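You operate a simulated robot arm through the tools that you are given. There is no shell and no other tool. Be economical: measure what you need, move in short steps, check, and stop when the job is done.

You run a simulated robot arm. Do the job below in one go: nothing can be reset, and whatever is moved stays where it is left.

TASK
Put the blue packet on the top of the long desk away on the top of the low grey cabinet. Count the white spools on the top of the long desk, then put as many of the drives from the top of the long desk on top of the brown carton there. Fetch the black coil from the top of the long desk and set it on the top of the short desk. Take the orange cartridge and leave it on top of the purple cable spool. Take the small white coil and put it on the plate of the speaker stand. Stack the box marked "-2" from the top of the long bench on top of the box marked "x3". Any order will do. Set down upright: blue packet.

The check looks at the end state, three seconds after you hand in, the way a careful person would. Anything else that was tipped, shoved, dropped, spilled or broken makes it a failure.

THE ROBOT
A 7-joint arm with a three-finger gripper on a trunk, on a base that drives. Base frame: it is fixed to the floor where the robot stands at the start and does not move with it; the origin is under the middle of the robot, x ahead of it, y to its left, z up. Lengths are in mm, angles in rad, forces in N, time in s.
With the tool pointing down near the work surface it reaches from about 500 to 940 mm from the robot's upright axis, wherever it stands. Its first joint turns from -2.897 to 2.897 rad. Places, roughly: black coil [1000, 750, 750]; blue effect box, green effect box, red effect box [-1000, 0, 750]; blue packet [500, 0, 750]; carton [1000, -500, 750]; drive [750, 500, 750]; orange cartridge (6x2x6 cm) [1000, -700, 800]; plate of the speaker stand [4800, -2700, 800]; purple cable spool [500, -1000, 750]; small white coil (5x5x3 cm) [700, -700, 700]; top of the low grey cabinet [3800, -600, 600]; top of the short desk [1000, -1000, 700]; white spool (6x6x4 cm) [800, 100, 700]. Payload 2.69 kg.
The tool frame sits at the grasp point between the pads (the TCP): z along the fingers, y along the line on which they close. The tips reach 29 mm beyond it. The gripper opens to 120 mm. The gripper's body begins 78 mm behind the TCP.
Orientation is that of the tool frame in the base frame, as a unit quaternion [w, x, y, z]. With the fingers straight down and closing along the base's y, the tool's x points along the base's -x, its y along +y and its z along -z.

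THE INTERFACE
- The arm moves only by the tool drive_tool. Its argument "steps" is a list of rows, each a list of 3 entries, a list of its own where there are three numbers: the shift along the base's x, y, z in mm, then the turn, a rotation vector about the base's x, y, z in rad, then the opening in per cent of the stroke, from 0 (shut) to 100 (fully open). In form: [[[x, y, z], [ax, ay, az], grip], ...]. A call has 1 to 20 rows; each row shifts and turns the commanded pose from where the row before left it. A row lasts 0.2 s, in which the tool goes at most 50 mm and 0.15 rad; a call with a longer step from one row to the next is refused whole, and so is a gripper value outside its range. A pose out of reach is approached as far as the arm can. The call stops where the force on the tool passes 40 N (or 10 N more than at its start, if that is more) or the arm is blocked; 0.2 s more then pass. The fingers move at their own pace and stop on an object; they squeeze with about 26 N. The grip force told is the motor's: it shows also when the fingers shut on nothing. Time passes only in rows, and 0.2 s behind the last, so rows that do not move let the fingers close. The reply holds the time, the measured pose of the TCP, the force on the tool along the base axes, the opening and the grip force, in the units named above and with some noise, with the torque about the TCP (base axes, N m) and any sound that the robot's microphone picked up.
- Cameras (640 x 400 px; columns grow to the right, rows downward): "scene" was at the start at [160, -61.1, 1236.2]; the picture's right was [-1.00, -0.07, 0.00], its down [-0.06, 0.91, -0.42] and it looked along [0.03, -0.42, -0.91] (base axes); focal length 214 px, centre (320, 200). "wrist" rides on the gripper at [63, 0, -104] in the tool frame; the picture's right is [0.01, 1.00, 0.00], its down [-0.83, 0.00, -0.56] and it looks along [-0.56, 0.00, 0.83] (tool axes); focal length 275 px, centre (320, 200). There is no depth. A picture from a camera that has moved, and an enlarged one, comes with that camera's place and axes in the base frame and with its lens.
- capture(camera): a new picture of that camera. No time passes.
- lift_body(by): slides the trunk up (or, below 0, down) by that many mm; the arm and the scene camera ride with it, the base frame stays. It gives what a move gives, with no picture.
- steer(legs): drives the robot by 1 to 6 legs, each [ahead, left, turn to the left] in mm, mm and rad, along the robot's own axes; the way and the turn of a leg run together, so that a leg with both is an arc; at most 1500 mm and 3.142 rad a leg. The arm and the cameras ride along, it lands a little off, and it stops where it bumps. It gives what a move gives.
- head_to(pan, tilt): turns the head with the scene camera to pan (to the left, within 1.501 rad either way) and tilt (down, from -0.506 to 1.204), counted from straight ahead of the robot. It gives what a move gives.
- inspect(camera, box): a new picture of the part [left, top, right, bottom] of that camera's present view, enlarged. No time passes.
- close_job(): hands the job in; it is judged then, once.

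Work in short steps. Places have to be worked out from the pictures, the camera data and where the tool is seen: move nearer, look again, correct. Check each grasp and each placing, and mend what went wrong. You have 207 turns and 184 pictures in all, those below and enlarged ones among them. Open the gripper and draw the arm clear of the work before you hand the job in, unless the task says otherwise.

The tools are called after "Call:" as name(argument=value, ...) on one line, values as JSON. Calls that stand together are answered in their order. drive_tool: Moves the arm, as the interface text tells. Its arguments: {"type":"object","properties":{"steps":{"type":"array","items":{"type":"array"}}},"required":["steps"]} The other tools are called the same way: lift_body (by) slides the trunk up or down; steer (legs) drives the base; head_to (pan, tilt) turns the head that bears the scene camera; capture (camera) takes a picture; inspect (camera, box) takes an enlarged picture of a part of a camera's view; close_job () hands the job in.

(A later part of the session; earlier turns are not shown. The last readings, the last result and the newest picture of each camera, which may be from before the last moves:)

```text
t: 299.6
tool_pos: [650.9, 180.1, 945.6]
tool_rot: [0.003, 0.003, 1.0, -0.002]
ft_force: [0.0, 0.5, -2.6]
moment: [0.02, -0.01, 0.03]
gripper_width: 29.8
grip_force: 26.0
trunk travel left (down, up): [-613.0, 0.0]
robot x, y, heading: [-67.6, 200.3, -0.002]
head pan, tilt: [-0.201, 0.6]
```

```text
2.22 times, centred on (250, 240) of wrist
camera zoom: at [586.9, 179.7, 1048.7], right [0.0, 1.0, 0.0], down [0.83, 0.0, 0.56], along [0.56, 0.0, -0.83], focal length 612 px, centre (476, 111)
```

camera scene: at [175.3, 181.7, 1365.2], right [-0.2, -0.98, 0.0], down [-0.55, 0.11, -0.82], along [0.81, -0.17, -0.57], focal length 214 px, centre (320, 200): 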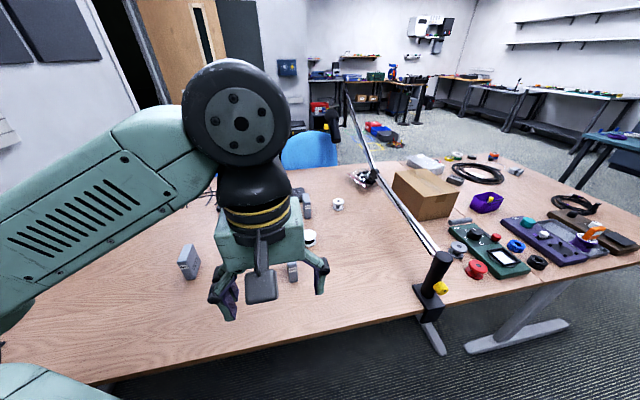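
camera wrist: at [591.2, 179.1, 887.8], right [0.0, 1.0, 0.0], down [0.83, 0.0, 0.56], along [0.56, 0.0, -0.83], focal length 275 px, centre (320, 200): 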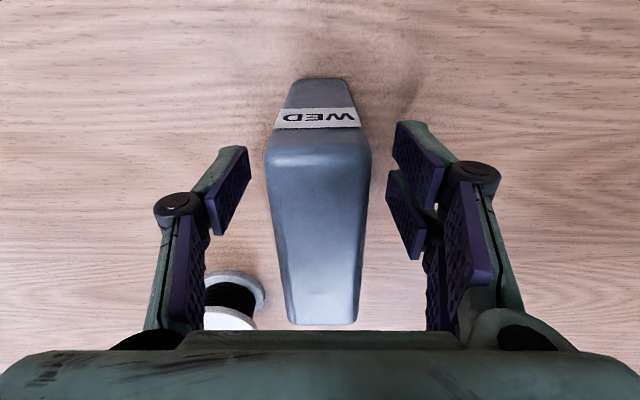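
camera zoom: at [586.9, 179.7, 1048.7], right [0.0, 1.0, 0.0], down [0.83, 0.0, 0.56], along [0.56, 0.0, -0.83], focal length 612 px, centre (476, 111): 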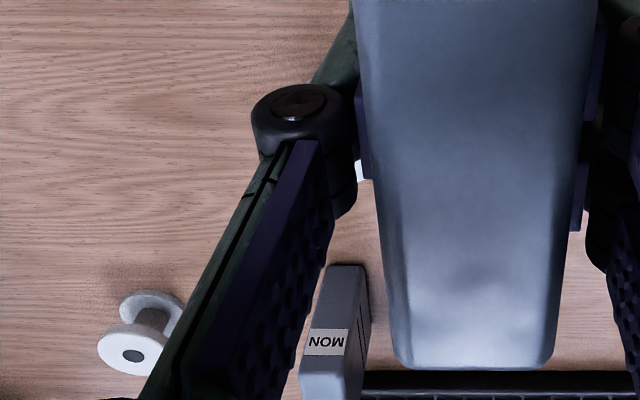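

Held (29.7 mm). Retract and drive to the carton side, approaching from y≈-680.

Call:
drive_tool(steps=[[[-41, 3, 22], [0, 0, 0], 5], [[-41, 3, 22], [0, 0, 0], 5], [[-41, 3, 22], [0, 0, 0], 5], [[-41, 3, 22], [0, 0, 0], 5], [[-41, 3, 22], [0, 0, 0], 5], [[-41, 3, 22], [0, 0, 0], 5], [[-41, 3, 22], [0, 0, 0], 5]])

Call:
steer(legs=[[0, -860, 0], [60, 0, 0]])

Call:
capture(camera="scene")

Call:
capture(camera="wrist")

```text
t: 301.2
tool_pos: [362.5, 200.9, 1100.7]
tool_rot: [0.003, 0.003, 1.0, -0.001]
ft_force: [-0.2, -0.5, -1.6]
moment: [-0.03, -0.02, 0.03]
gripper_width: 29.7
grip_force: 25.7
trunk travel left (down, up): [-613.0, 0.0]
robot x, y, heading: [-66.5, 202.3, 0.002]
head pan, tilt: [-0.201, 0.6]
```

```text
t: 308.9
tool_pos: [421.2, -658.5, 1099.2]
tool_rot: [0.001, 0.003, 1.0, -0.002]
ft_force: [0.5, 0.2, -3.0]
moment: [-0.03, 0.01, -0.01]
gripper_width: 29.4
grip_force: 26.1
trunk travel left (down, up): [-613.0, 0.0]
robot x, y, heading: [-12.6, -657.0, 0.0]
head pan, tilt: [-0.201, 0.6]
```

```text
83 pictures are left
camera scene: at [233.9, -676.9, 1364.9], right [-0.2, -0.98, 0.0], down [-0.55, 0.11, -0.82], along [0.81, -0.17, -0.57], focal length 214 px, centre (320, 200)
```

scene: 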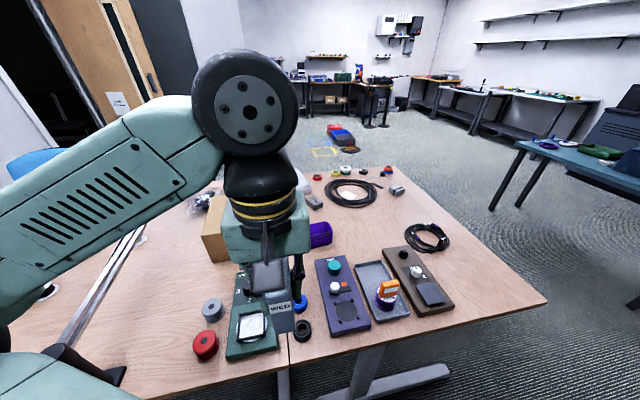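

```text
82 pictures are left
camera wrist: at [357.7, -658.7, 1201.8], right [0.0, 1.0, 0.0], down [0.83, 0.0, 0.56], along [0.56, 0.0, -0.83], focal length 275 px, centre (320, 200)
```

wrist: 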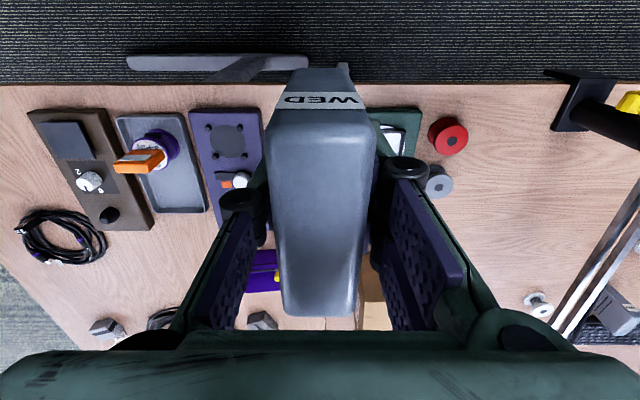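

Extend the arm a little over the desk, keeping height, and view the carton.

Call:
steer(legs=[[90, 0, 0]])

Call:
drive_tool(steps=[[[42, 6, -6], [0, 0, 0], 5], [[42, 6, -6], [0, 0, 0], 5], [[42, 6, -6], [0, 0, 0], 5], [[42, 6, -6], [0, 0, 0], 5], [[42, 6, -6], [0, 0, 0], 5], [[42, 6, -6], [0, 0, 0], 5]])

Call:
head_to(pan=0.2, tilt=0.6)

Call:
capture(camera="scene")

Call:
capture(camera="wrist")

```text
t: 310.0
tool_pos: [511.3, -658.6, 1098.6]
tool_rot: [0.002, 0.004, 1.0, 0.0]
ft_force: [0.9, -1.0, -2.5]
moment: [0.0, 0.03, 0.02]
gripper_width: 29.6
grip_force: 26.1
trunk travel left (down, up): [-613.0, 0.0]
robot x, y, heading: [80.8, -655.6, 0.005]
head pan, tilt: [-0.201, 0.6]
```

```text
t: 311.4
tool_pos: [765.4, -624.0, 1060.8]
tool_rot: [0.002, 0.004, 1.0, -0.001]
ft_force: [0.3, 0.0, -2.7]
moment: [0.01, 0.0, 0.02]
gripper_width: 29.9
grip_force: 26.2
trunk travel left (down, up): [-613.0, 0.0]
robot x, y, heading: [82.5, -658.2, 0.001]
head pan, tilt: [-0.201, 0.6]
```

```text
t: 312.2
tool_pos: [762.7, -624.5, 1062.3]
tool_rot: [0.002, 0.003, 1.0, -0.001]
ft_force: [0.2, -0.5, -2.1]
moment: [0.0, 0.02, 0.01]
gripper_width: 29.6
grip_force: 26.0
trunk travel left (down, up): [-613.0, 0.0]
robot x, y, heading: [82.6, -654.4, -0.004]
head pan, tilt: [0.201, 0.6]
```

```text
81 pictures are left
camera scene: at [323.8, -642.2, 1365.1], right [0.19, -0.98, 0.0], down [-0.55, -0.11, -0.82], along [0.81, 0.16, -0.57], focal length 214 px, centre (320, 200)
```

scene: 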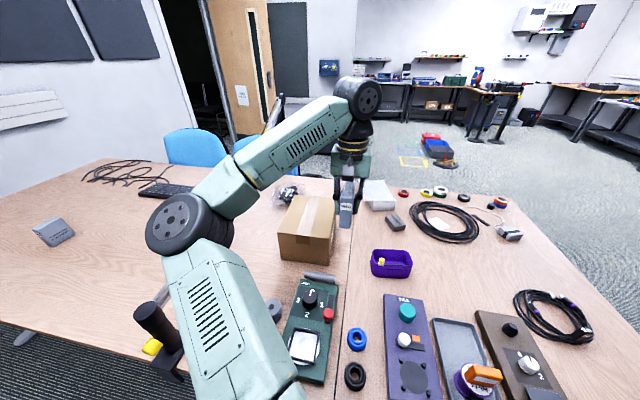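

```text
80 pictures are left
camera wrist: at [699.9, -624.1, 1165.3], right [0.0, 1.0, 0.0], down [0.83, 0.0, 0.56], along [0.56, 0.0, -0.83], focal length 275 px, centre (320, 200)
```

wrist: 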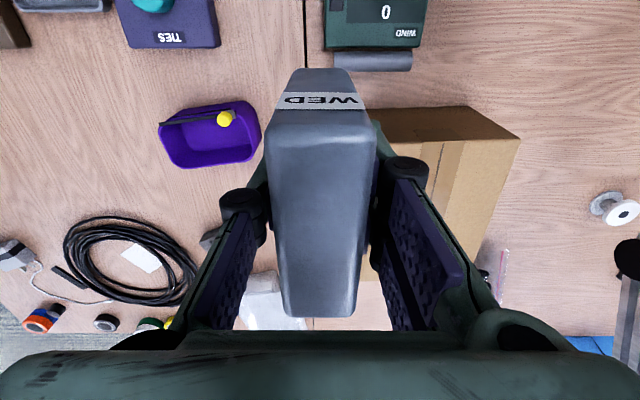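

Carton top ≈ z 875, x≈815–1035, y≈-578…-400. Place the first drive at ≈(928,-525). Move above it at z≈1000.

Call:
drive_tool(steps=[[[40, 25, -12], [0, 0, 0], 5], [[42, 25, -12], [0, 0, 0], 5], [[42, 25, -12], [0, 0, 0], 5], [[42, 25, -14], [0, 0, 0], 5], [[0, 0, -20], [0, 0, 0], 5]])

Call:
capture(camera="scene")

Call:
capture(camera="wrist")

```text
refused: row 2 steps farther than a row can; nothing moved
```

```text
79 pictures are left
camera scene: at [323.8, -642.2, 1365.1], right [0.19, -0.98, 0.0], down [-0.55, -0.11, -0.82], along [0.81, 0.16, -0.57], focal length 214 px, centre (320, 200)
```

scene: 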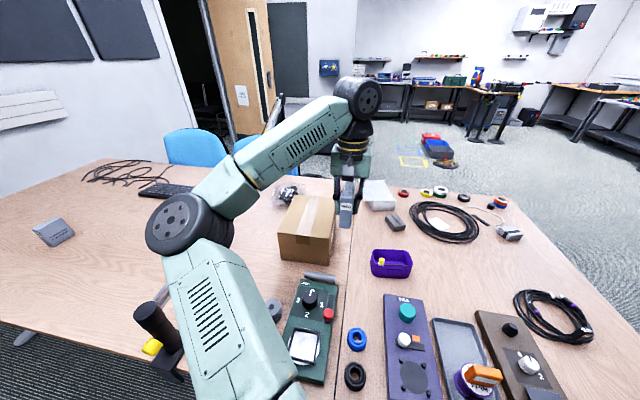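

```text
78 pictures are left
camera wrist: at [699.9, -624.1, 1165.3], right [0.0, 1.0, 0.0], down [0.83, 0.0, 0.56], along [0.56, 0.0, -0.83], focal length 275 px, centre (320, 200)
```

wrist: 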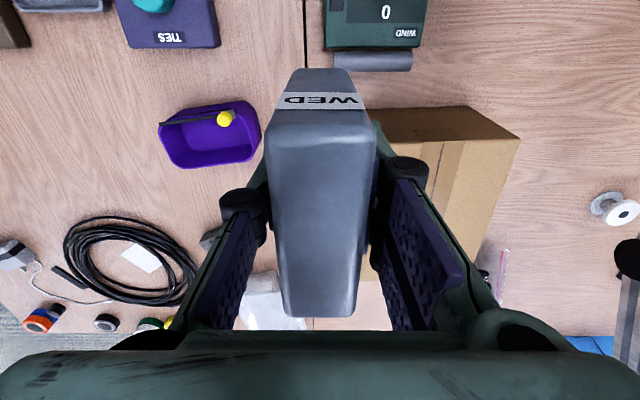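

A row was over 50 mm; resend with smaller rows.

Call:
drive_tool(steps=[[[34, 20, -10], [0, 0, 0], 5], [[34, 20, -10], [0, 0, 0], 5], [[34, 20, -10], [0, 0, 0], 5], [[33, 20, -10], [0, 0, 0], 5], [[30, 19, -10], [0, 0, 0], 5], [[0, 0, -15], [0, 0, 0], 5]])

Call:
capture(camera="scene")

Call:
capture(camera="wrist")

```text
t: 313.6
tool_pos: [928.6, -523.3, 997.3]
tool_rot: [0.002, 0.005, 1.0, -0.002]
ft_force: [-0.5, 0.1, -2.4]
moment: [-0.01, -0.03, 0.0]
gripper_width: 29.4
grip_force: 25.4
trunk travel left (down, up): [-613.0, 0.0]
robot x, y, heading: [84.8, -658.7, -0.006]
head pan, tilt: [0.201, 0.6]
```

```text
77 pictures are left
camera scene: at [323.9, -642.0, 1365.1], right [0.2, -0.98, 0.0], down [-0.55, -0.11, -0.82], along [0.81, 0.16, -0.57], focal length 214 px, centre (320, 200)
```

scene: 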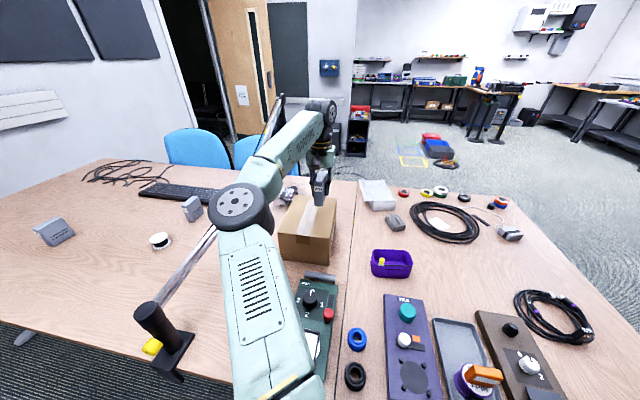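

```text
76 pictures are left
camera wrist: at [865.3, -524.2, 1100.3], right [0.0, 1.0, 0.0], down [0.83, 0.0, 0.56], along [0.56, 0.0, -0.83], focal length 275 px, centre (320, 200)
```

wrist: 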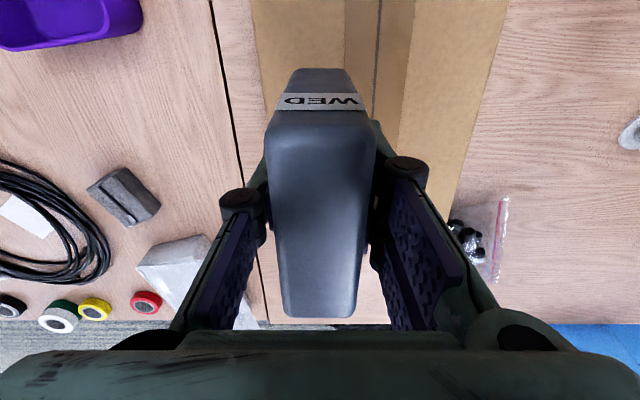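

Over the carton as planned. Lower to ≈945, then inch down.

Call:
drive_tool(steps=[[[0, 0, -30], [0, 0, 0], 5], [[0, 0, -20], [0, 0, 0], 5], [[0, 0, 0], [0, 0, 0], 5]])

Call:
inspect(camera="scene", box=[250, 130, 370, 280])

```text
t: 314.4
tool_pos: [928.2, -524.5, 948.2]
tool_rot: [0.003, 0.004, 1.0, -0.002]
ft_force: [0.1, -0.9, -2.8]
moment: [-0.01, -0.01, 0.01]
gripper_width: 29.8
grip_force: 25.2
trunk travel left (down, up): [-613.0, 0.0]
robot x, y, heading: [79.9, -656.9, -0.0]
head pan, tilt: [0.201, 0.6]
```

```text
2.67 times, centred on (310, 205) of scene
camera zoom: at [323.9, -642.1, 1365.1], right [0.2, -0.98, 0.0], down [-0.55, -0.11, -0.82], along [0.81, 0.16, -0.57], focal length 572 px, centre (347, 187)
```

zoom: 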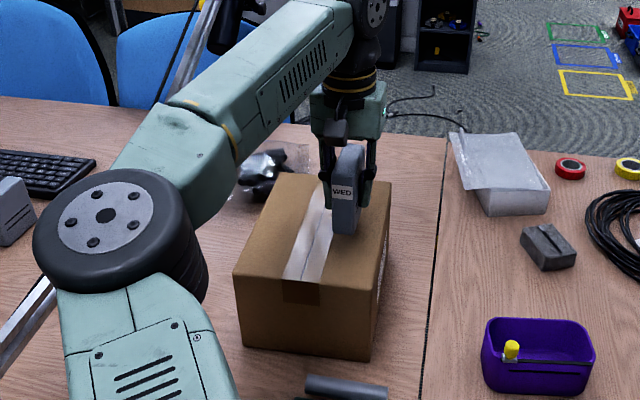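

Call:
drive_tool(steps=[[[0, 0, -4], [0, 0, 0], 5], [[0, 0, -3], [0, 0, 0], 5]])

Call:
drive_tool(steps=[[[0, 0, -2], [0, 0, 0], 5], [[0, 0, -1.5], [0, 0, 0], 5]])

```text
t: 315.0
tool_pos: [928.6, -523.9, 940.6]
tool_rot: [0.002, 0.004, 1.0, -0.001]
ft_force: [0.3, -0.3, -2.2]
moment: [-0.01, -0.01, -0.01]
gripper_width: 29.8
grip_force: 25.8
trunk travel left (down, up): [-613.0, 0.0]
robot x, y, heading: [78.4, -657.6, -0.005]
head pan, tilt: [0.201, 0.6]
```

```text
t: 315.6
tool_pos: [928.9, -523.9, 938.2]
tool_rot: [0.003, 0.003, 1.0, -0.002]
ft_force: [-0.2, 0.5, -3.1]
moment: [-0.01, -0.03, -0.04]
gripper_width: 29.5
grip_force: 26.4
trunk travel left (down, up): [-613.0, 0.0]
robot x, y, heading: [85.2, -661.4, -0.007]
head pan, tilt: [0.201, 0.6]
```

Not touching yet; continue.

Call:
drive_tool(steps=[[[0, 0, -2], [0, 0, 0], 5], [[0, 0, -1.5], [0, 0, 0], 5]])

Call:
inspect(camera="scene", box=[290, 170, 350, 240])

```text
t: 316.2
tool_pos: [927.8, -522.8, 935.0]
tool_rot: [0.003, 0.004, 1.0, -0.002]
ft_force: [0.6, -0.4, -1.9]
moment: [0.01, 0.0, -0.01]
gripper_width: 29.5
grip_force: 25.9
trunk travel left (down, up): [-613.0, 0.0]
robot x, y, heading: [82.2, -657.6, -0.006]
head pan, tilt: [0.201, 0.6]
```

```text
5.71 times, centred on (320, 205) of scene
camera zoom: at [323.9, -642.1, 1365.1], right [0.2, -0.98, 0.0], down [-0.55, -0.11, -0.82], along [0.81, 0.16, -0.57], focal length 1226 px, centre (320, 171)
```

zoom: 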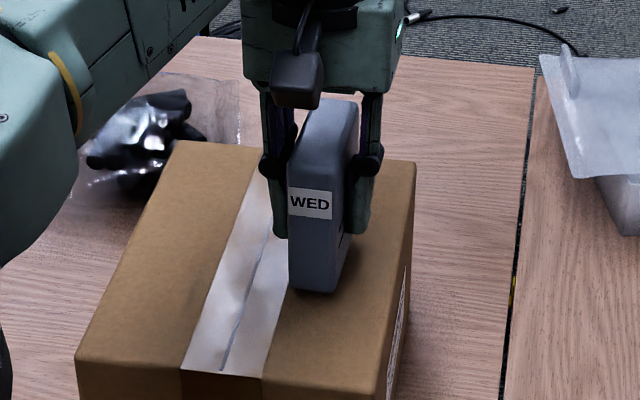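

Call:
drive_tool(steps=[[[0, 0, -2], [0, 0, 0], 5], [[0, 0, -2], [0, 0, 0], 5]])

Call:
drive_tool(steps=[[[0, 0, -1.5], [0, 0, 0], 5], [[0, 0, 0], [0, 0, 0], 5]])

```text
t: 316.8
tool_pos: [927.8, -522.4, 929.8]
tool_rot: [0.002, 0.003, 1.0, 0.0]
ft_force: [0.0, 0.4, -2.9]
moment: [-0.02, -0.01, 0.0]
gripper_width: 29.4
grip_force: 26.0
trunk travel left (down, up): [-613.0, 0.0]
robot x, y, heading: [79.4, -656.5, -0.003]
head pan, tilt: [0.201, 0.6]
```

```text
t: 317.4
tool_pos: [928.3, -523.4, 928.9]
tool_rot: [0.003, 0.004, 1.0, -0.001]
ft_force: [0.0, 1.0, -2.6]
moment: [0.02, -0.01, 0.05]
gripper_width: 29.9
grip_force: 25.9
trunk travel left (down, up): [-613.0, 0.0]
robot x, y, heading: [82.4, -657.4, -0.004]
head pan, tilt: [0.201, 0.6]
```

Call:
drive_tool(steps=[[[0, 0, -2], [0, 0, 0], 5], [[0, 0, -1.5], [0, 0, 0], 5]])

Call:
drive_tool(steps=[[[0, 0, -2], [0, 0, 0], 5], [[0, 0, 0], [0, 0, 0], 5]])

```text
t: 318.0
tool_pos: [928.4, -524.5, 925.5]
tool_rot: [0.002, 0.004, 1.0, -0.002]
ft_force: [0.7, 0.1, -0.9]
moment: [0.02, -0.08, 0.01]
gripper_width: 29.6
grip_force: 26.0
trunk travel left (down, up): [-613.0, 0.0]
robot x, y, heading: [83.1, -657.8, -0.003]
head pan, tilt: [0.201, 0.6]
```

```text
t: 318.6
tool_pos: [927.9, -523.8, 925.5]
tool_rot: [0.004, 0.004, 1.0, -0.001]
ft_force: [1.5, -0.5, 10.7]
moment: [0.03, 0.33, 0.0]
gripper_width: 29.9
grip_force: 26.2
trunk travel left (down, up): [-613.0, 0.0]
robot x, y, heading: [80.9, -655.9, -0.001]
head pan, tilt: [0.201, 0.6]
```

Contact at ≈925. Release (narrow opening) and rise.

Call:
drive_tool(steps=[[[0, 0, 0.5], [0, 0, 0], 30], [[0, 0, 0], [0, 0, 0], 45], [[0, 0, 0], [0, 0, 0], 45], [[0, 0, 15], [0, 0, 0], 45], [[0, 0, 40], [0, 0, 0], 45], [[0, 0, 40], [0, 0, 0], 45]])

Call:
inspect(camera="scene", box=[250, 130, 370, 280])

```text
t: 320.0
tool_pos: [928.4, -524.2, 1018.1]
tool_rot: [0.002, 0.004, 1.0, -0.002]
ft_force: [-0.2, 0.5, -0.1]
moment: [-0.04, 0.0, 0.02]
gripper_width: 53.9
grip_force: 0.0
trunk travel left (down, up): [-613.0, 0.0]
robot x, y, heading: [79.9, -660.0, -0.002]
head pan, tilt: [0.201, 0.6]
```

```text
2.67 times, centred on (310, 205) of scene
camera zoom: at [323.4, -642.4, 1365.2], right [0.2, -0.98, 0.0], down [-0.55, -0.11, -0.83], along [0.81, 0.16, -0.56], focal length 572 px, centre (347, 187)
```

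zoom: 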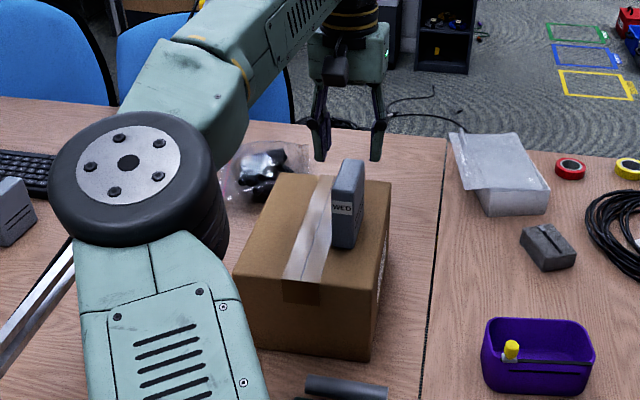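

WED stands on the carton. Retract and go for the FRI drive near (705,520).

Call:
drive_tool(steps=[[[0, 0, 30], [0, 0, 0], 60], [[-42, -13, 5], [0, 0, 0], 90], [[-42, -13, 5], [0, 0, 0], 90], [[-42, -13, 5], [0, 0, 0], 90], [[-42, -13, 5], [0, 0, 0], 90], [[-42, -13, 5], [0, 0, 0], 90], [[-42, -13, 5], [0, 0, 0], 90], [[-42, -13, 5], [0, 0, 0], 90], [[-42, -13, 5], [0, 0, 0], 90], [[-42, -13, 5], [0, 0, 0], 90], [[-42, -13, 5], [0, 0, 0], 90]])

Call:
steer(legs=[[-130, 0, 0], [0, 1170, 0]])

Call:
capture(camera="wrist")

```text
t: 322.4
tool_pos: [507.3, -654.5, 1097.7]
tool_rot: [0.002, 0.004, 1.0, -0.001]
ft_force: [0.1, -0.8, 0.2]
moment: [0.0, -0.03, 0.02]
gripper_width: 107.9
grip_force: 0.1
trunk travel left (down, up): [-613.0, 0.0]
robot x, y, heading: [79.6, -655.1, -0.003]
head pan, tilt: [0.201, 0.6]
```

```text
t: 332.6
tool_pos: [380.7, 512.6, 1099.0]
tool_rot: [0.003, 0.001, 1.0, -0.001]
ft_force: [-0.2, -0.7, 0.3]
moment: [0.02, 0.01, -0.02]
gripper_width: 107.9
grip_force: 0.0
trunk travel left (down, up): [-613.0, 0.0]
robot x, y, heading: [-44.3, 506.3, 0.003]
head pan, tilt: [0.201, 0.6]
```

```text
72 pictures are left
camera wrist: at [317.1, 511.8, 1201.9], right [0.0, 1.0, 0.0], down [0.83, 0.0, 0.56], along [0.56, 0.0, -0.83], focal length 275 px, centre (320, 200)
```

wrist: 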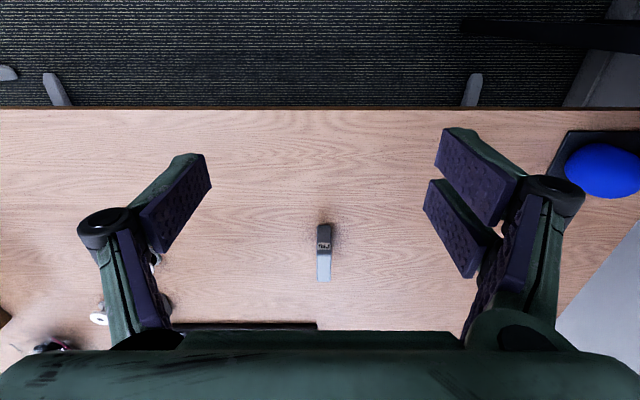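

FRI front at ≈(696,521). Move above it.

Call:
drive_tool(steps=[[[39, 1, -18], [0, 0, 0], 90], [[39, 1, -18], [0, 0, 0], 90], [[39, 1, -18], [0, 0, 0], 90], [[39, 1, -18], [0, 0, 0], 90], [[39, 1, -18], [0, 0, 0], 90], [[39, 1, -18], [0, 0, 0], 90], [[39, 1, -18], [0, 0, 0], 90], [[39, 1, -18], [0, 0, 0], 90]])

Call:
capture(camera="wrist")

```text
t: 334.4
tool_pos: [692.4, 521.3, 955.4]
tool_rot: [0.003, 0.002, 1.0, -0.001]
ft_force: [0.5, 0.0, 0.0]
moment: [-0.04, 0.03, -0.01]
gripper_width: 107.9
grip_force: 0.0
trunk travel left (down, up): [-613.0, 0.0]
robot x, y, heading: [-44.8, 507.6, 0.0]
head pan, tilt: [0.201, 0.6]
```

```text
71 pictures are left
camera wrist: at [630.0, 520.6, 1057.4], right [0.0, 1.0, 0.0], down [0.83, 0.0, 0.56], along [0.56, 0.0, -0.83], focal length 275 px, centre (320, 200)
```

wrist: 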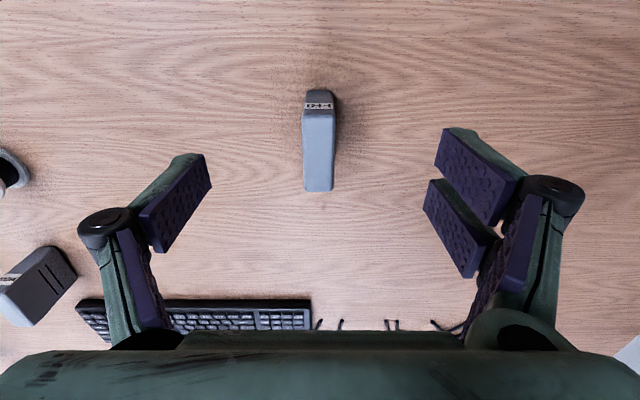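

FRI centre ≈(741,520), aligned. Descend to z≈785.

Call:
drive_tool(steps=[[[25, 0, -35], [0, 0, 0], 65], [[23, -1, -35], [0, 0, 0], 60], [[0, 0, -45], [0, 0, 0], 60], [[0, 0, -45], [0, 0, 0], 60], [[0, 0, -10], [0, 0, 0], 60], [[0, 0, 0], [0, 0, 0], 60]])

Call:
capture(camera="wrist")

```text
t: 335.8
tool_pos: [739.9, 519.4, 785.0]
tool_rot: [0.003, 0.002, 1.0, -0.002]
ft_force: [-0.5, -0.5, 0.1]
moment: [0.01, -0.01, 0.0]
gripper_width: 71.9
grip_force: 0.1
trunk travel left (down, up): [-613.0, 0.0]
robot x, y, heading: [-41.7, 508.2, -0.004]
head pan, tilt: [0.201, 0.6]
```

```text
70 pictures are left
camera wrist: at [677.1, 518.5, 887.8], right [0.0, 1.0, 0.0], down [0.83, 0.0, 0.56], along [0.56, 0.0, -0.83], focal length 275 px, centre (320, 200)
```

wrist: 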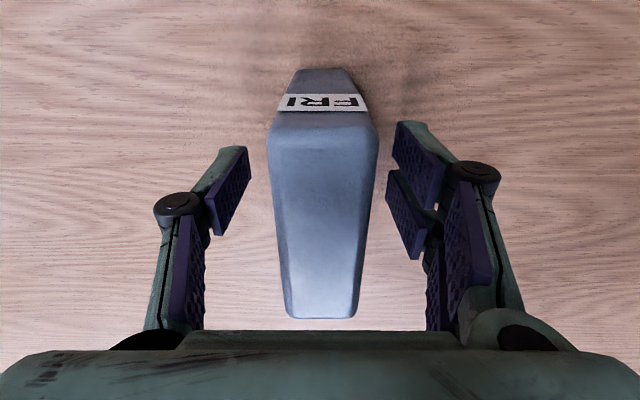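

Good. Close, lift, retract.

Call:
drive_tool(steps=[[[2, 1, 0], [0, 0, 0], 40], [[0, 0, 0], [0, 0, 0], 15], [[0, 0, 0], [0, 0, 0], 5], [[0, 0, 0], [0, 0, 0], 5], [[0, 0, 0], [0, 0, 0], 5]])

Call:
drive_tool(steps=[[[0, 0, 25], [0, 0, 0], 5], [[0, 0, 45], [0, 0, 0], 5], [[0, 0, 45], [0, 0, 0], 5], [[-10, 0, 40], [0, 0, 0], 5], [[-40, 0, 22], [0, 0, 0], 5], [[-40, 0, 22], [0, 0, 0], 5], [[-40, 0, 22], [0, 0, 0], 5], [[-40, 0, 22], [0, 0, 0], 5], [[-40, 0, 22], [0, 0, 0], 5], [[-40, 0, 22], [0, 0, 0], 5], [[-40, 0, 22], [0, 0, 0], 5], [[-40, 0, 5], [0, 0, 0], 5], [[-30, 0, 0], [0, 0, 0], 5]])

Call:
steer(legs=[[0, -1165, 0.003], [125, 0, 0]])

Call:
capture(camera="scene")

```text
t: 337.0
tool_pos: [742.7, 520.3, 785.5]
tool_rot: [0.002, 0.002, 1.0, -0.002]
ft_force: [-0.2, -0.1, -0.1]
moment: [-0.02, 0.0, 0.05]
gripper_width: 29.7
grip_force: 26.1
trunk travel left (down, up): [-613.0, 0.0]
robot x, y, heading: [-46.4, 506.0, -0.002]
head pan, tilt: [0.201, 0.6]
```

```text
t: 339.8
tool_pos: [382.4, 520.8, 1098.5]
tool_rot: [0.003, 0.002, 1.0, -0.001]
ft_force: [-0.5, 0.1, -1.4]
moment: [-0.03, 0.01, 0.01]
gripper_width: 29.7
grip_force: 25.7
trunk travel left (down, up): [-613.0, 0.0]
robot x, y, heading: [-44.4, 504.3, 0.002]
head pan, tilt: [0.201, 0.6]
```

```text
t: 350.0
tool_pos: [511.0, -650.7, 1098.3]
tool_rot: [0.001, -0.002, 1.0, -0.001]
ft_force: [0.4, 0.3, -3.0]
moment: [0.01, 0.02, -0.01]
gripper_width: 29.7
grip_force: 26.1
trunk travel left (down, up): [-613.0, 0.0]
robot x, y, heading: [82.1, -666.7, 0.01]
head pan, tilt: [0.201, 0.6]
```

```text
69 pictures are left
camera scene: at [325.5, -647.3, 1364.9], right [0.21, -0.98, 0.0], down [-0.55, -0.12, -0.82], along [0.81, 0.17, -0.57], focal length 214 px, centre (320, 200)
```

scene: 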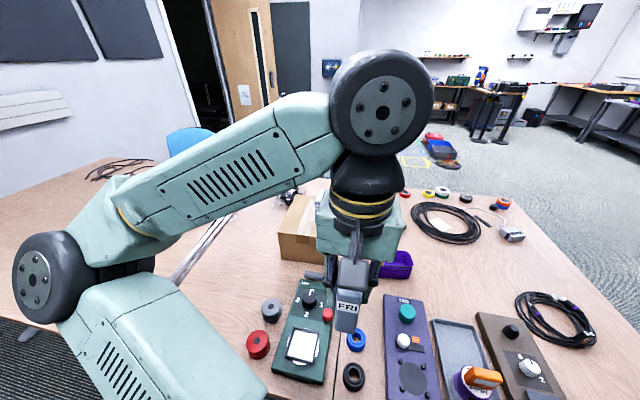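

Next target ≈(928,-435), beside WED. Approach via (800,-435) at height, then forward.

Call:
drive_tool(steps=[[[36, 27, -4], [0, 0, 0], 5], [[36, 27, -4], [0, 0, 0], 5], [[36, 27, -4], [0, 0, 0], 5], [[36, 27, -4], [0, 0, 0], 5], [[36, 27, -4], [0, 0, 0], 5], [[36, 27, -4], [0, 0, 0], 5], [[36, 27, -4], [0, 0, 0], 5], [[36, 27, -4], [0, 0, 0], 5]])

Call:
capture(camera="scene")

Call:
capture(camera="wrist")

```text
t: 351.8
tool_pos: [798.6, -433.3, 1065.4]
tool_rot: [0.002, -0.001, 1.0, 0.0]
ft_force: [0.0, 1.0, -2.7]
moment: [0.01, -0.01, 0.01]
gripper_width: 29.5
grip_force: 26.4
trunk travel left (down, up): [-613.0, 0.0]
robot x, y, heading: [82.3, -665.1, 0.004]
head pan, tilt: [0.201, 0.6]
```

```text
68 pictures are left
camera scene: at [325.2, -647.1, 1365.0], right [0.21, -0.98, 0.0], down [-0.55, -0.12, -0.82], along [0.81, 0.17, -0.57], focal length 214 px, centre (320, 200)
```

scene: 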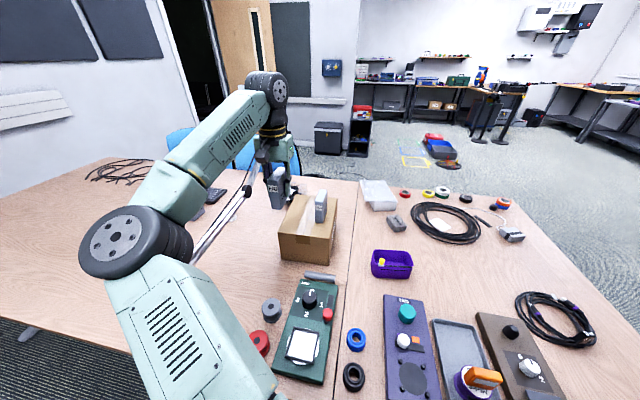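

```text
67 pictures are left
camera wrist: at [735.1, -434.4, 1168.5], right [-0.01, 1.0, 0.0], down [0.83, 0.01, 0.56], along [0.56, 0.0, -0.83], focal length 275 px, centre (320, 200)
```

wrist: 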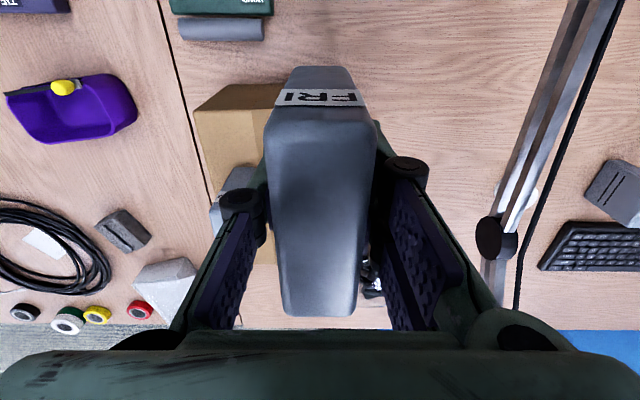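

Boom is ≈185 mm to the side. Advance to x≈926 and lower to ≈1000.

Call:
drive_tool(steps=[[[32, -0.5, -10], [0, 0, 0], 5], [[32, -0.5, -10], [0, 0, 0], 5], [[32, -0.5, -10], [0, 0, 0], 5], [[32, -0.5, -15], [0, 0, 0], 5], [[0, 0, -20], [0, 0, 0], 5]])

Call:
inspect(camera="scene", box=[220, 100, 370, 270])

Call:
capture(camera="wrist")

```text
t: 353.0
tool_pos: [906.5, -432.3, 988.2]
tool_rot: [0.003, -0.002, 1.0, -0.001]
ft_force: [0.0, -0.1, -2.1]
moment: [-0.03, -0.06, 0.01]
gripper_width: 29.6
grip_force: 26.4
out of reach, approached as far as the arm can: row 4
trunk travel left (down, up): [-613.0, 0.0]
robot x, y, heading: [79.1, -665.3, 0.013]
head pan, tilt: [0.201, 0.6]
```

```text
2.35 times, centred on (295, 185) of scene
camera zoom: at [323.6, -647.4, 1365.5], right [0.21, -0.98, 0.0], down [-0.55, -0.12, -0.83], along [0.81, 0.17, -0.56], focal length 505 px, centre (379, 235)
```

zoom: 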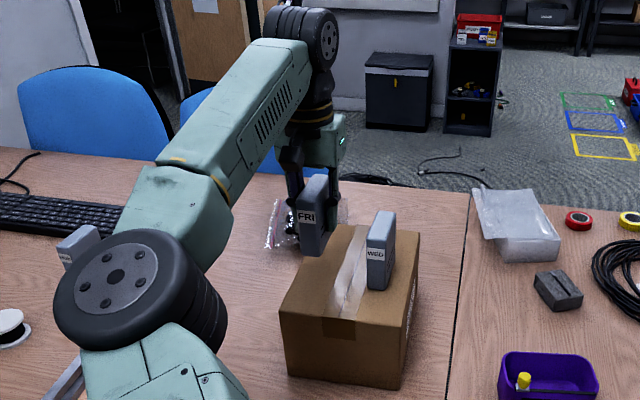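

```text
65 pictures are left
camera wrist: at [843.4, -434.2, 1091.7], right [-0.01, 1.0, 0.0], down [0.83, 0.01, 0.56], along [0.56, 0.0, -0.83], focal length 275 px, centre (320, 200)
```

wrist: 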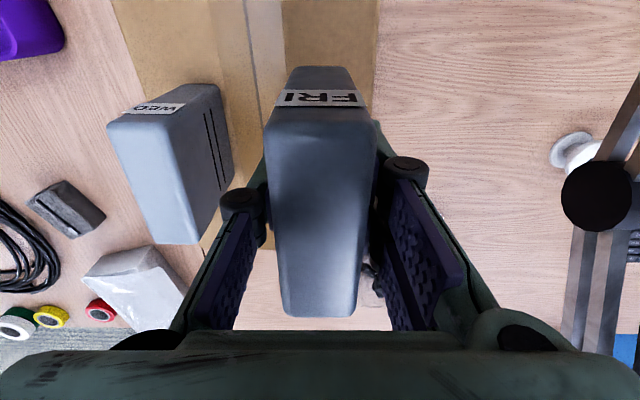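

Position x 906 is fine on the carton; clear of WED. Descend to ≈935.

Call:
drive_tool(steps=[[[0, 0, -30], [0, 0, 0], 5], [[0, 0, -22], [0, 0, 0], 5], [[0, 0, 0], [0, 0, 0], 5]])

Call:
drive_tool(steps=[[[0, 0, -4], [0, 0, 0], 5], [[0, 0, -2], [0, 0, 0], 5]])

Call:
inspect(camera="scene", box=[270, 150, 350, 250])

```text
t: 353.8
tool_pos: [907.2, -433.8, 935.8]
tool_rot: [0.003, -0.001, 1.0, -0.001]
ft_force: [-0.5, 0.7, -2.1]
moment: [-0.03, 0.02, 0.01]
gripper_width: 29.7
grip_force: 25.7
trunk travel left (down, up): [-613.0, 0.0]
robot x, y, heading: [80.5, -665.7, 0.011]
head pan, tilt: [0.201, 0.6]
```

```text
t: 354.4
tool_pos: [907.3, -433.8, 930.5]
tool_rot: [0.003, -0.002, 1.0, -0.001]
ft_force: [-0.2, 0.0, -2.0]
moment: [-0.02, 0.01, -0.04]
gripper_width: 29.5
grip_force: 26.1
trunk travel left (down, up): [-613.0, 0.0]
robot x, y, heading: [84.7, -667.6, 0.011]
head pan, tilt: [0.201, 0.6]
```

```text
4.00 times, centred on (310, 200) of scene
camera zoom: at [324.8, -647.3, 1365.1], right [0.21, -0.98, 0.0], down [-0.55, -0.12, -0.82], along [0.81, 0.17, -0.57], focal length 858 px, centre (360, 200)
```

zoom: 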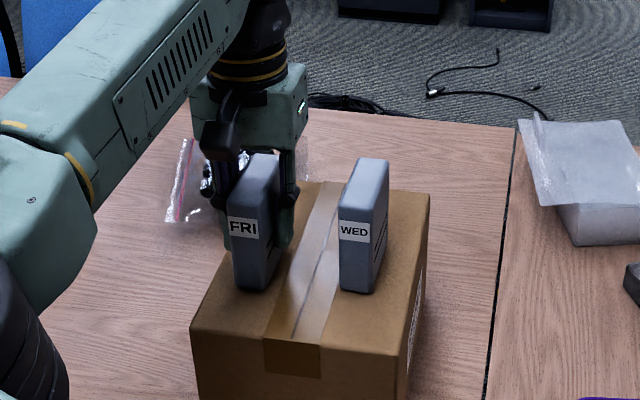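

Call:
drive_tool(steps=[[[0, 0, -2], [0, 0, 0], 5], [[0, 0, -1.5], [0, 0, 0], 5]])

Call:
drive_tool(steps=[[[0, 0, -1.5], [0, 0, 0], 5], [[0, 0, 0], [0, 0, 0], 5]])

```text
t: 355.0
tool_pos: [908.3, -434.0, 927.2]
tool_rot: [0.002, -0.002, 1.0, 0.0]
ft_force: [-0.9, 0.1, -2.7]
moment: [0.0, -0.01, 0.01]
gripper_width: 29.7
grip_force: 26.1
trunk travel left (down, up): [-613.0, 0.0]
robot x, y, heading: [86.3, -665.4, 0.007]
head pan, tilt: [0.201, 0.6]
```

```text
t: 355.6
tool_pos: [907.9, -432.4, 924.2]
tool_rot: [0.002, -0.002, 1.0, 0.0]
ft_force: [-0.1, 0.2, -2.1]
moment: [0.01, 0.02, 0.04]
gripper_width: 29.9
grip_force: 25.9
trunk travel left (down, up): [-613.0, 0.0]
robot x, y, heading: [82.7, -666.8, 0.008]
head pan, tilt: [0.201, 0.6]
```

Call:
drive_tool(steps=[[[0, 0, -1.5], [0, 0, 0], 5], [[0, 0, 0], [0, 0, 0], 5]])

Call:
drive_tool(steps=[[[0, 0, -1], [0, 0, 0], 5], [[0, 0, 0], [0, 0, 0], 5]])

```text
t: 356.2
tool_pos: [908.6, -434.1, 924.1]
tool_rot: [0.002, -0.001, 1.0, -0.001]
ft_force: [1.5, -0.1, 2.2]
moment: [0.02, 0.14, 0.0]
gripper_width: 29.7
grip_force: 25.5
trunk travel left (down, up): [-613.0, 0.0]
robot x, y, heading: [77.7, -665.0, 0.008]
head pan, tilt: [0.201, 0.6]
```

```text
t: 356.8
tool_pos: [908.4, -433.1, 923.8]
tool_rot: [0.003, -0.002, 1.0, 0.0]
ft_force: [3.3, 1.3, 11.0]
moment: [0.07, 0.32, -0.07]
gripper_width: 29.5
grip_force: 25.9
trunk travel left (down, up): [-613.0, 0.0]
robot x, y, heading: [82.2, -666.3, 0.005]
head pan, tilt: [0.201, 0.6]
```

Contact. Release and rise.

Call:
drive_tool(steps=[[[0, 0, 0.5], [0, 0, 0], 30], [[0, 0, 0], [0, 0, 0], 42], [[0, 0, 0], [0, 0, 0], 42], [[0, 0, 15], [0, 0, 0], 42], [[0, 0, 40], [0, 0, 0], 42], [[0, 0, 40], [0, 0, 0], 42]])

Call:
inspect(camera="scene", box=[250, 130, 370, 280])

```text
t: 358.2
tool_pos: [908.5, -434.0, 1007.5]
tool_rot: [0.002, -0.002, 1.0, -0.002]
ft_force: [0.5, 0.4, -0.4]
moment: [0.0, -0.02, -0.02]
gripper_width: 50.4
grip_force: 0.1
out of reach, approached as far as the arm can: row 6
trunk travel left (down, up): [-613.0, 0.0]
robot x, y, heading: [85.1, -666.9, 0.007]
head pan, tilt: [0.201, 0.6]
```

```text
2.67 times, centred on (310, 205) of scene
camera zoom: at [325.2, -647.1, 1365.0], right [0.21, -0.98, 0.0], down [-0.55, -0.12, -0.82], along [0.81, 0.17, -0.57], focal length 572 px, centre (347, 187)
```

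zoom: 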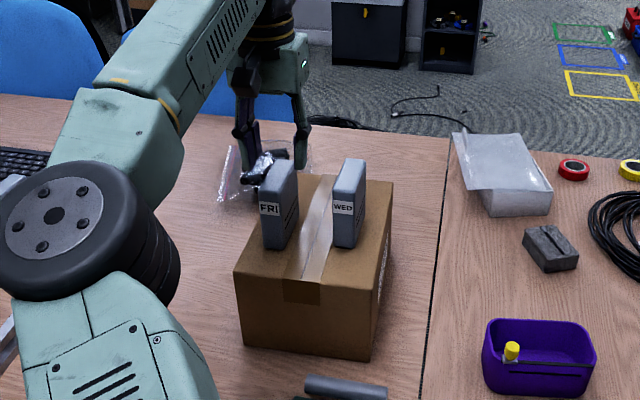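

Both drives stand on the carton. Retract upward and back.

Call:
drive_tool(steps=[[[-25, 0, 15], [0, 0, 0], 42], [[-35, 0, 20], [0, 0, 0], 42], [[-40, 0, 20], [0, 0, 0], 42], [[-38, -28, 5], [0, 0, 0], 42], [[-38, -28, 5], [0, 0, 0], 42], [[-38, -28, 5], [0, 0, 0], 42], [[-38, -28, 5], [0, 0, 0], 42], [[-38, -28, 5], [0, 0, 0], 42], [[-38, -28, 5], [0, 0, 0], 42], [[-38, -28, 5], [0, 0, 0], 42], [[-38, -28, 0], [0, 0, 0], 42]])

Call:
steer(legs=[[-130, 0, 0]])

Call:
head_to(pan=-1.4, tilt=0.35)

Call:
capture(camera="scene")

```text
t: 360.6
tool_pos: [502.8, -657.3, 1101.0]
tool_rot: [0.003, -0.002, 1.0, 0.0]
ft_force: [0.0, -0.4, -0.4]
moment: [0.03, -0.01, -0.02]
gripper_width: 50.5
grip_force: 0.1
trunk travel left (down, up): [-613.0, 0.0]
robot x, y, heading: [82.2, -667.4, 0.005]
head pan, tilt: [0.201, 0.6]
```

```text
t: 361.9
tool_pos: [372.8, -659.1, 1100.3]
tool_rot: [0.003, -0.001, 1.0, 0.0]
ft_force: [-0.3, 0.1, 0.6]
moment: [-0.01, -0.06, 0.02]
gripper_width: 50.4
grip_force: 0.0
trunk travel left (down, up): [-613.0, 0.0]
robot x, y, heading: [-47.6, -668.3, 0.009]
head pan, tilt: [0.201, 0.6]
```

```text
t: 363.6
tool_pos: [373.8, -658.7, 1100.0]
tool_rot: [0.002, -0.001, 1.0, -0.002]
ft_force: [0.4, -0.8, 0.5]
moment: [0.0, -0.04, -0.01]
gripper_width: 50.4
grip_force: 0.1
trunk travel left (down, up): [-613.0, 0.0]
robot x, y, heading: [-47.4, -667.1, 0.004]
head pan, tilt: [-1.4, 0.351]
```

```text
62 pictures are left
camera scene: at [124.5, -758.1, 1387.9], right [-0.98, -0.18, 0.0], down [-0.06, 0.34, -0.94], along [0.17, -0.92, -0.34], focal length 214 px, centre (320, 200)
```

scene: 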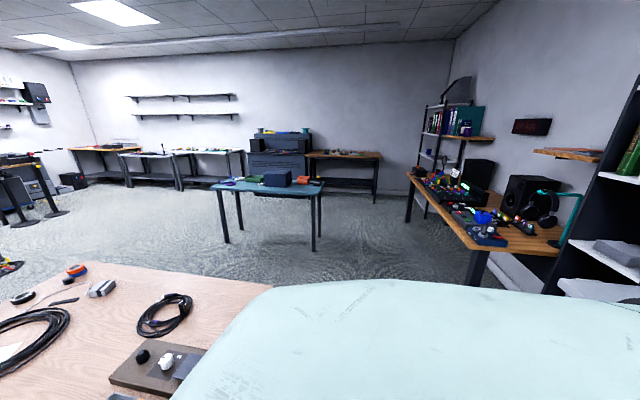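

I go back to the start spot and turn round to the long bench.

Call:
steer(legs=[[30, 640, 0], [0, 0, 1.57], [0, 0, 1.2]])

Call:
head_to(pan=0.4, tilt=0.5)

Call:
capture(camera="scene")

Call:
head_to(pan=-0.5, tilt=0.5)

Call:
capture(camera="scene")

```text
t: 376.1
tool_pos: [-418.8, 120.5, 1099.3]
tool_rot: [-0.002, 0.984, -0.18, -0.002]
ft_force: [1.4, 0.6, 0.2]
moment: [-0.01, -0.01, -0.01]
gripper_width: 50.5
grip_force: 0.1
trunk travel left (down, up): [-613.0, 0.0]
robot x, y, heading: [-20.9, -20.5, 2.783]
head pan, tilt: [-1.4, 0.351]
```

```text
t: 377.9
tool_pos: [-420.0, 120.3, 1098.8]
tool_rot: [-0.002, 0.984, -0.181, -0.002]
ft_force: [0.7, 0.5, 0.4]
moment: [-0.01, -0.02, -0.01]
gripper_width: 50.5
grip_force: 0.0
trunk travel left (down, up): [-613.0, 0.0]
robot x, y, heading: [-26.0, -21.5, 2.784]
head pan, tilt: [0.4, 0.499]
```

```text
61 pictures are left
camera scene: at [-260.3, 28.0, 1374.3], right [-0.04, 1.0, 0.0], down [0.48, 0.02, -0.88], along [-0.88, -0.04, -0.48], focal length 214 px, centre (320, 200)
```

scene: 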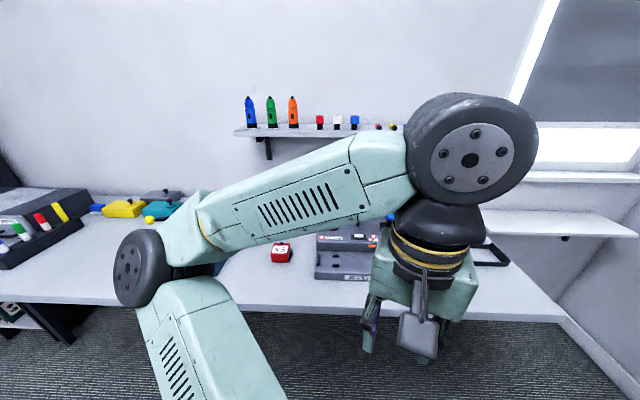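

```text
t: 379.1
tool_pos: [-419.5, 120.2, 1099.8]
tool_rot: [-0.001, 0.984, -0.18, -0.002]
ft_force: [0.3, -0.1, 0.1]
moment: [-0.02, -0.04, 0.02]
gripper_width: 50.2
grip_force: 0.1
trunk travel left (down, up): [-613.0, 0.0]
robot x, y, heading: [-21.4, -21.3, 2.779]
head pan, tilt: [-0.499, 0.499]
```

```text
60 pictures are left
camera scene: at [-229.0, 100.5, 1374.3], right [0.76, 0.65, 0.0], down [0.31, -0.36, -0.88], along [-0.57, 0.66, -0.48], focal length 214 px, centre (320, 200)
```

scene: 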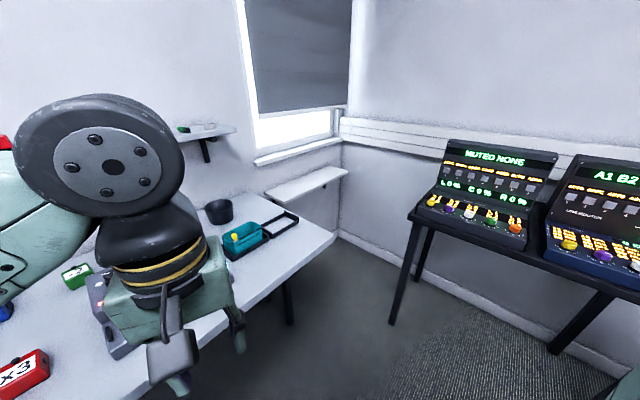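

The red box reads "x3". Look with the wrist camera at the bench.

Call:
steer(legs=[[0, 0, 0.36]])

Call:
capture(camera="wrist")

Call:
capture(camera="scene")

```text
t: 380.6
tool_pos: [-444.1, -27.3, 1100.1]
tool_rot: [-0.002, 1.0, -0.003, -0.003]
ft_force: [0.2, -0.3, -0.6]
moment: [0.01, 0.0, 0.0]
gripper_width: 50.4
grip_force: 0.1
trunk travel left (down, up): [-613.0, 0.0]
robot x, y, heading: [-22.2, -23.3, 3.141]
head pan, tilt: [-0.499, 0.499]
```

```text
59 pictures are left
camera wrist: at [-380.8, -28.7, 1203.0], right [0.0, -1.0, 0.0], down [-0.83, 0.0, 0.56], along [-0.56, 0.0, -0.83], focal length 275 px, centre (320, 200)
```

wrist: 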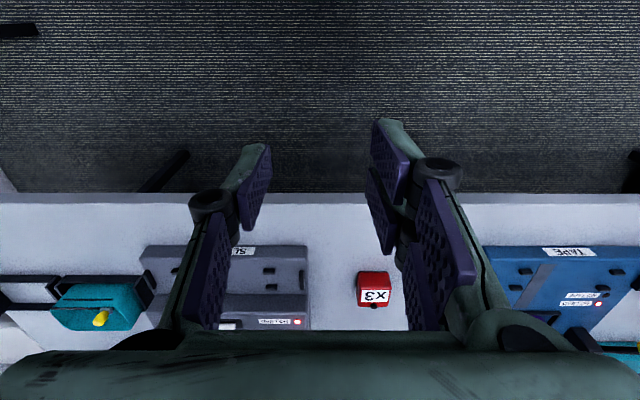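

```text
58 pictures are left
camera scene: at [-259.1, 20.5, 1374.3], right [0.48, 0.88, 0.0], down [0.42, -0.23, -0.88], along [-0.77, 0.42, -0.48], focal length 214 px, centre (320, 200)
```

scene: 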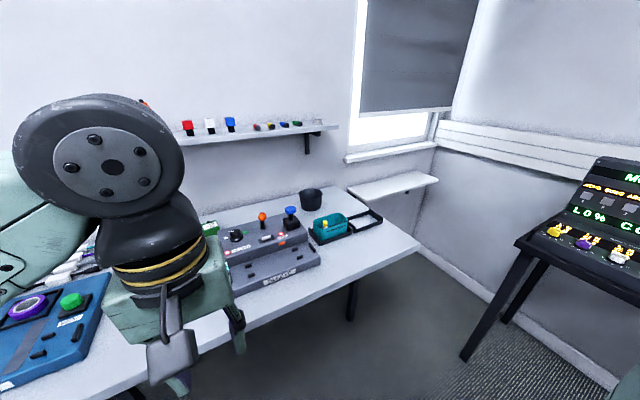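

Advance the hand over the bench to view further back.

Call:
drive_tool(steps=[[[-43, 0, -5], [0, 0, 0], 80], [[-43, 0, -5], [0, 0, 0], 80], [[-43, 0, -5], [0, 0, 0], 80], [[-43, 0, -5], [0, 0, 0], 80], [[-43, 0, -5], [0, 0, 0], 80]])

Call:
capture(camera="wrist")

Call:
head_to(pan=0.1, tilt=0.5)

Call:
capture(camera="scene")

```text
t: 381.8
tool_pos: [-660.9, -27.5, 1074.1]
tool_rot: [-0.001, 1.0, -0.003, -0.002]
ft_force: [0.5, 0.0, -0.8]
moment: [0.03, 0.02, -0.03]
gripper_width: 96.0
grip_force: 0.1
trunk travel left (down, up): [-613.0, 0.0]
robot x, y, heading: [-26.1, -21.0, 3.144]
head pan, tilt: [-0.499, 0.499]
```

```text
57 pictures are left
camera wrist: at [-596.1, -28.2, 1177.6], right [0.0, -1.0, 0.0], down [-0.83, 0.0, 0.56], along [-0.56, 0.0, -0.83], focal length 275 px, centre (320, 200)
```

wrist: 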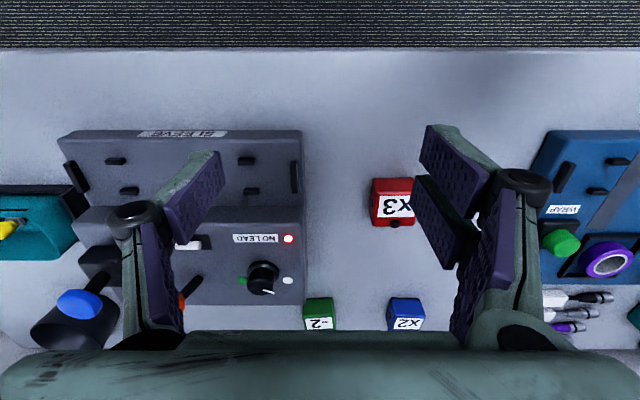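

```text
t: 382.8
tool_pos: [-657.6, -27.4, 1074.7]
tool_rot: [-0.001, 1.0, -0.003, -0.003]
ft_force: [0.4, 0.7, 0.6]
moment: [0.02, 0.04, 0.0]
gripper_width: 96.2
grip_force: 0.0
trunk travel left (down, up): [-613.0, 0.0]
robot x, y, heading: [-23.1, -22.7, 3.136]
head pan, tilt: [0.099, 0.499]
```

```text
56 pictures are left
camera scene: at [-269.9, -31.8, 1374.3], right [-0.1, 1.0, 0.0], down [0.48, 0.05, -0.88], along [-0.87, -0.09, -0.48], focal length 214 px, centre (320, 200)
```

scene: 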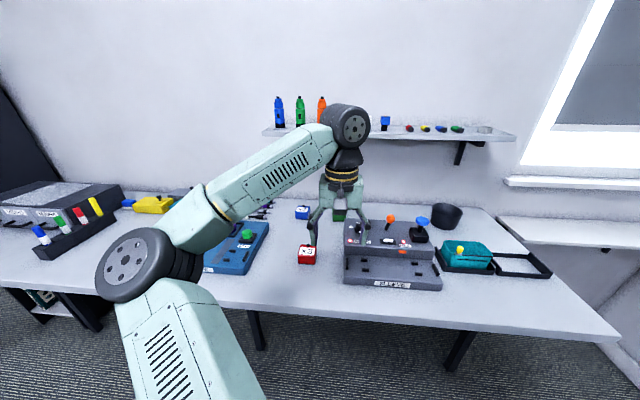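

Green is "-2", blue "x2", red "x3". Zoom for exact positions.

Call:
inspect(camera="scene", box=[270, 190, 370, 275])

Call:
inspect(camera="wrist", box=[290, 165, 450, 335])

```text
4.71 times, centred on (320, 232) of scene
camera zoom: at [-269.9, -31.8, 1374.3], right [-0.1, 1.0, 0.0], down [0.48, 0.05, -0.88], along [-0.87, -0.09, -0.48], focal length 1009 px, centre (320, 47)
```

zoom: 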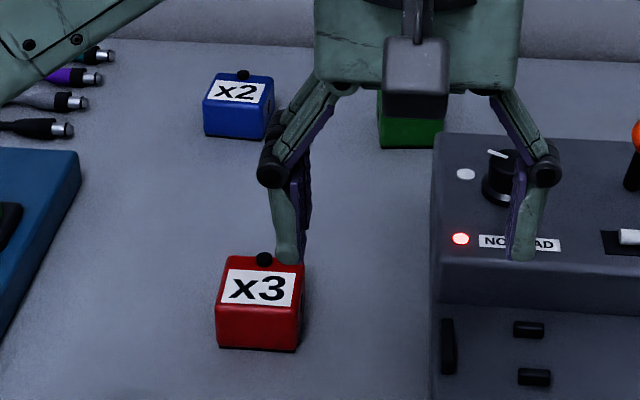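

```text
2.35 times, centred on (370, 250) of wrist
camera zoom: at [-594.9, -28.3, 1178.1], right [0.0, -1.0, 0.0], down [-0.83, 0.0, 0.56], along [-0.56, 0.0, -0.83], focal length 648 px, centre (202, 82)
```

zoom: 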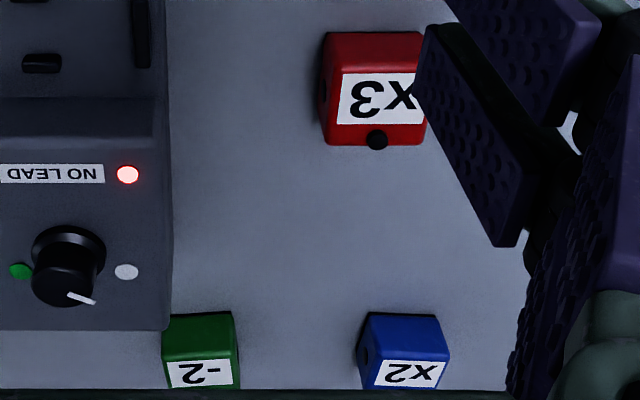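

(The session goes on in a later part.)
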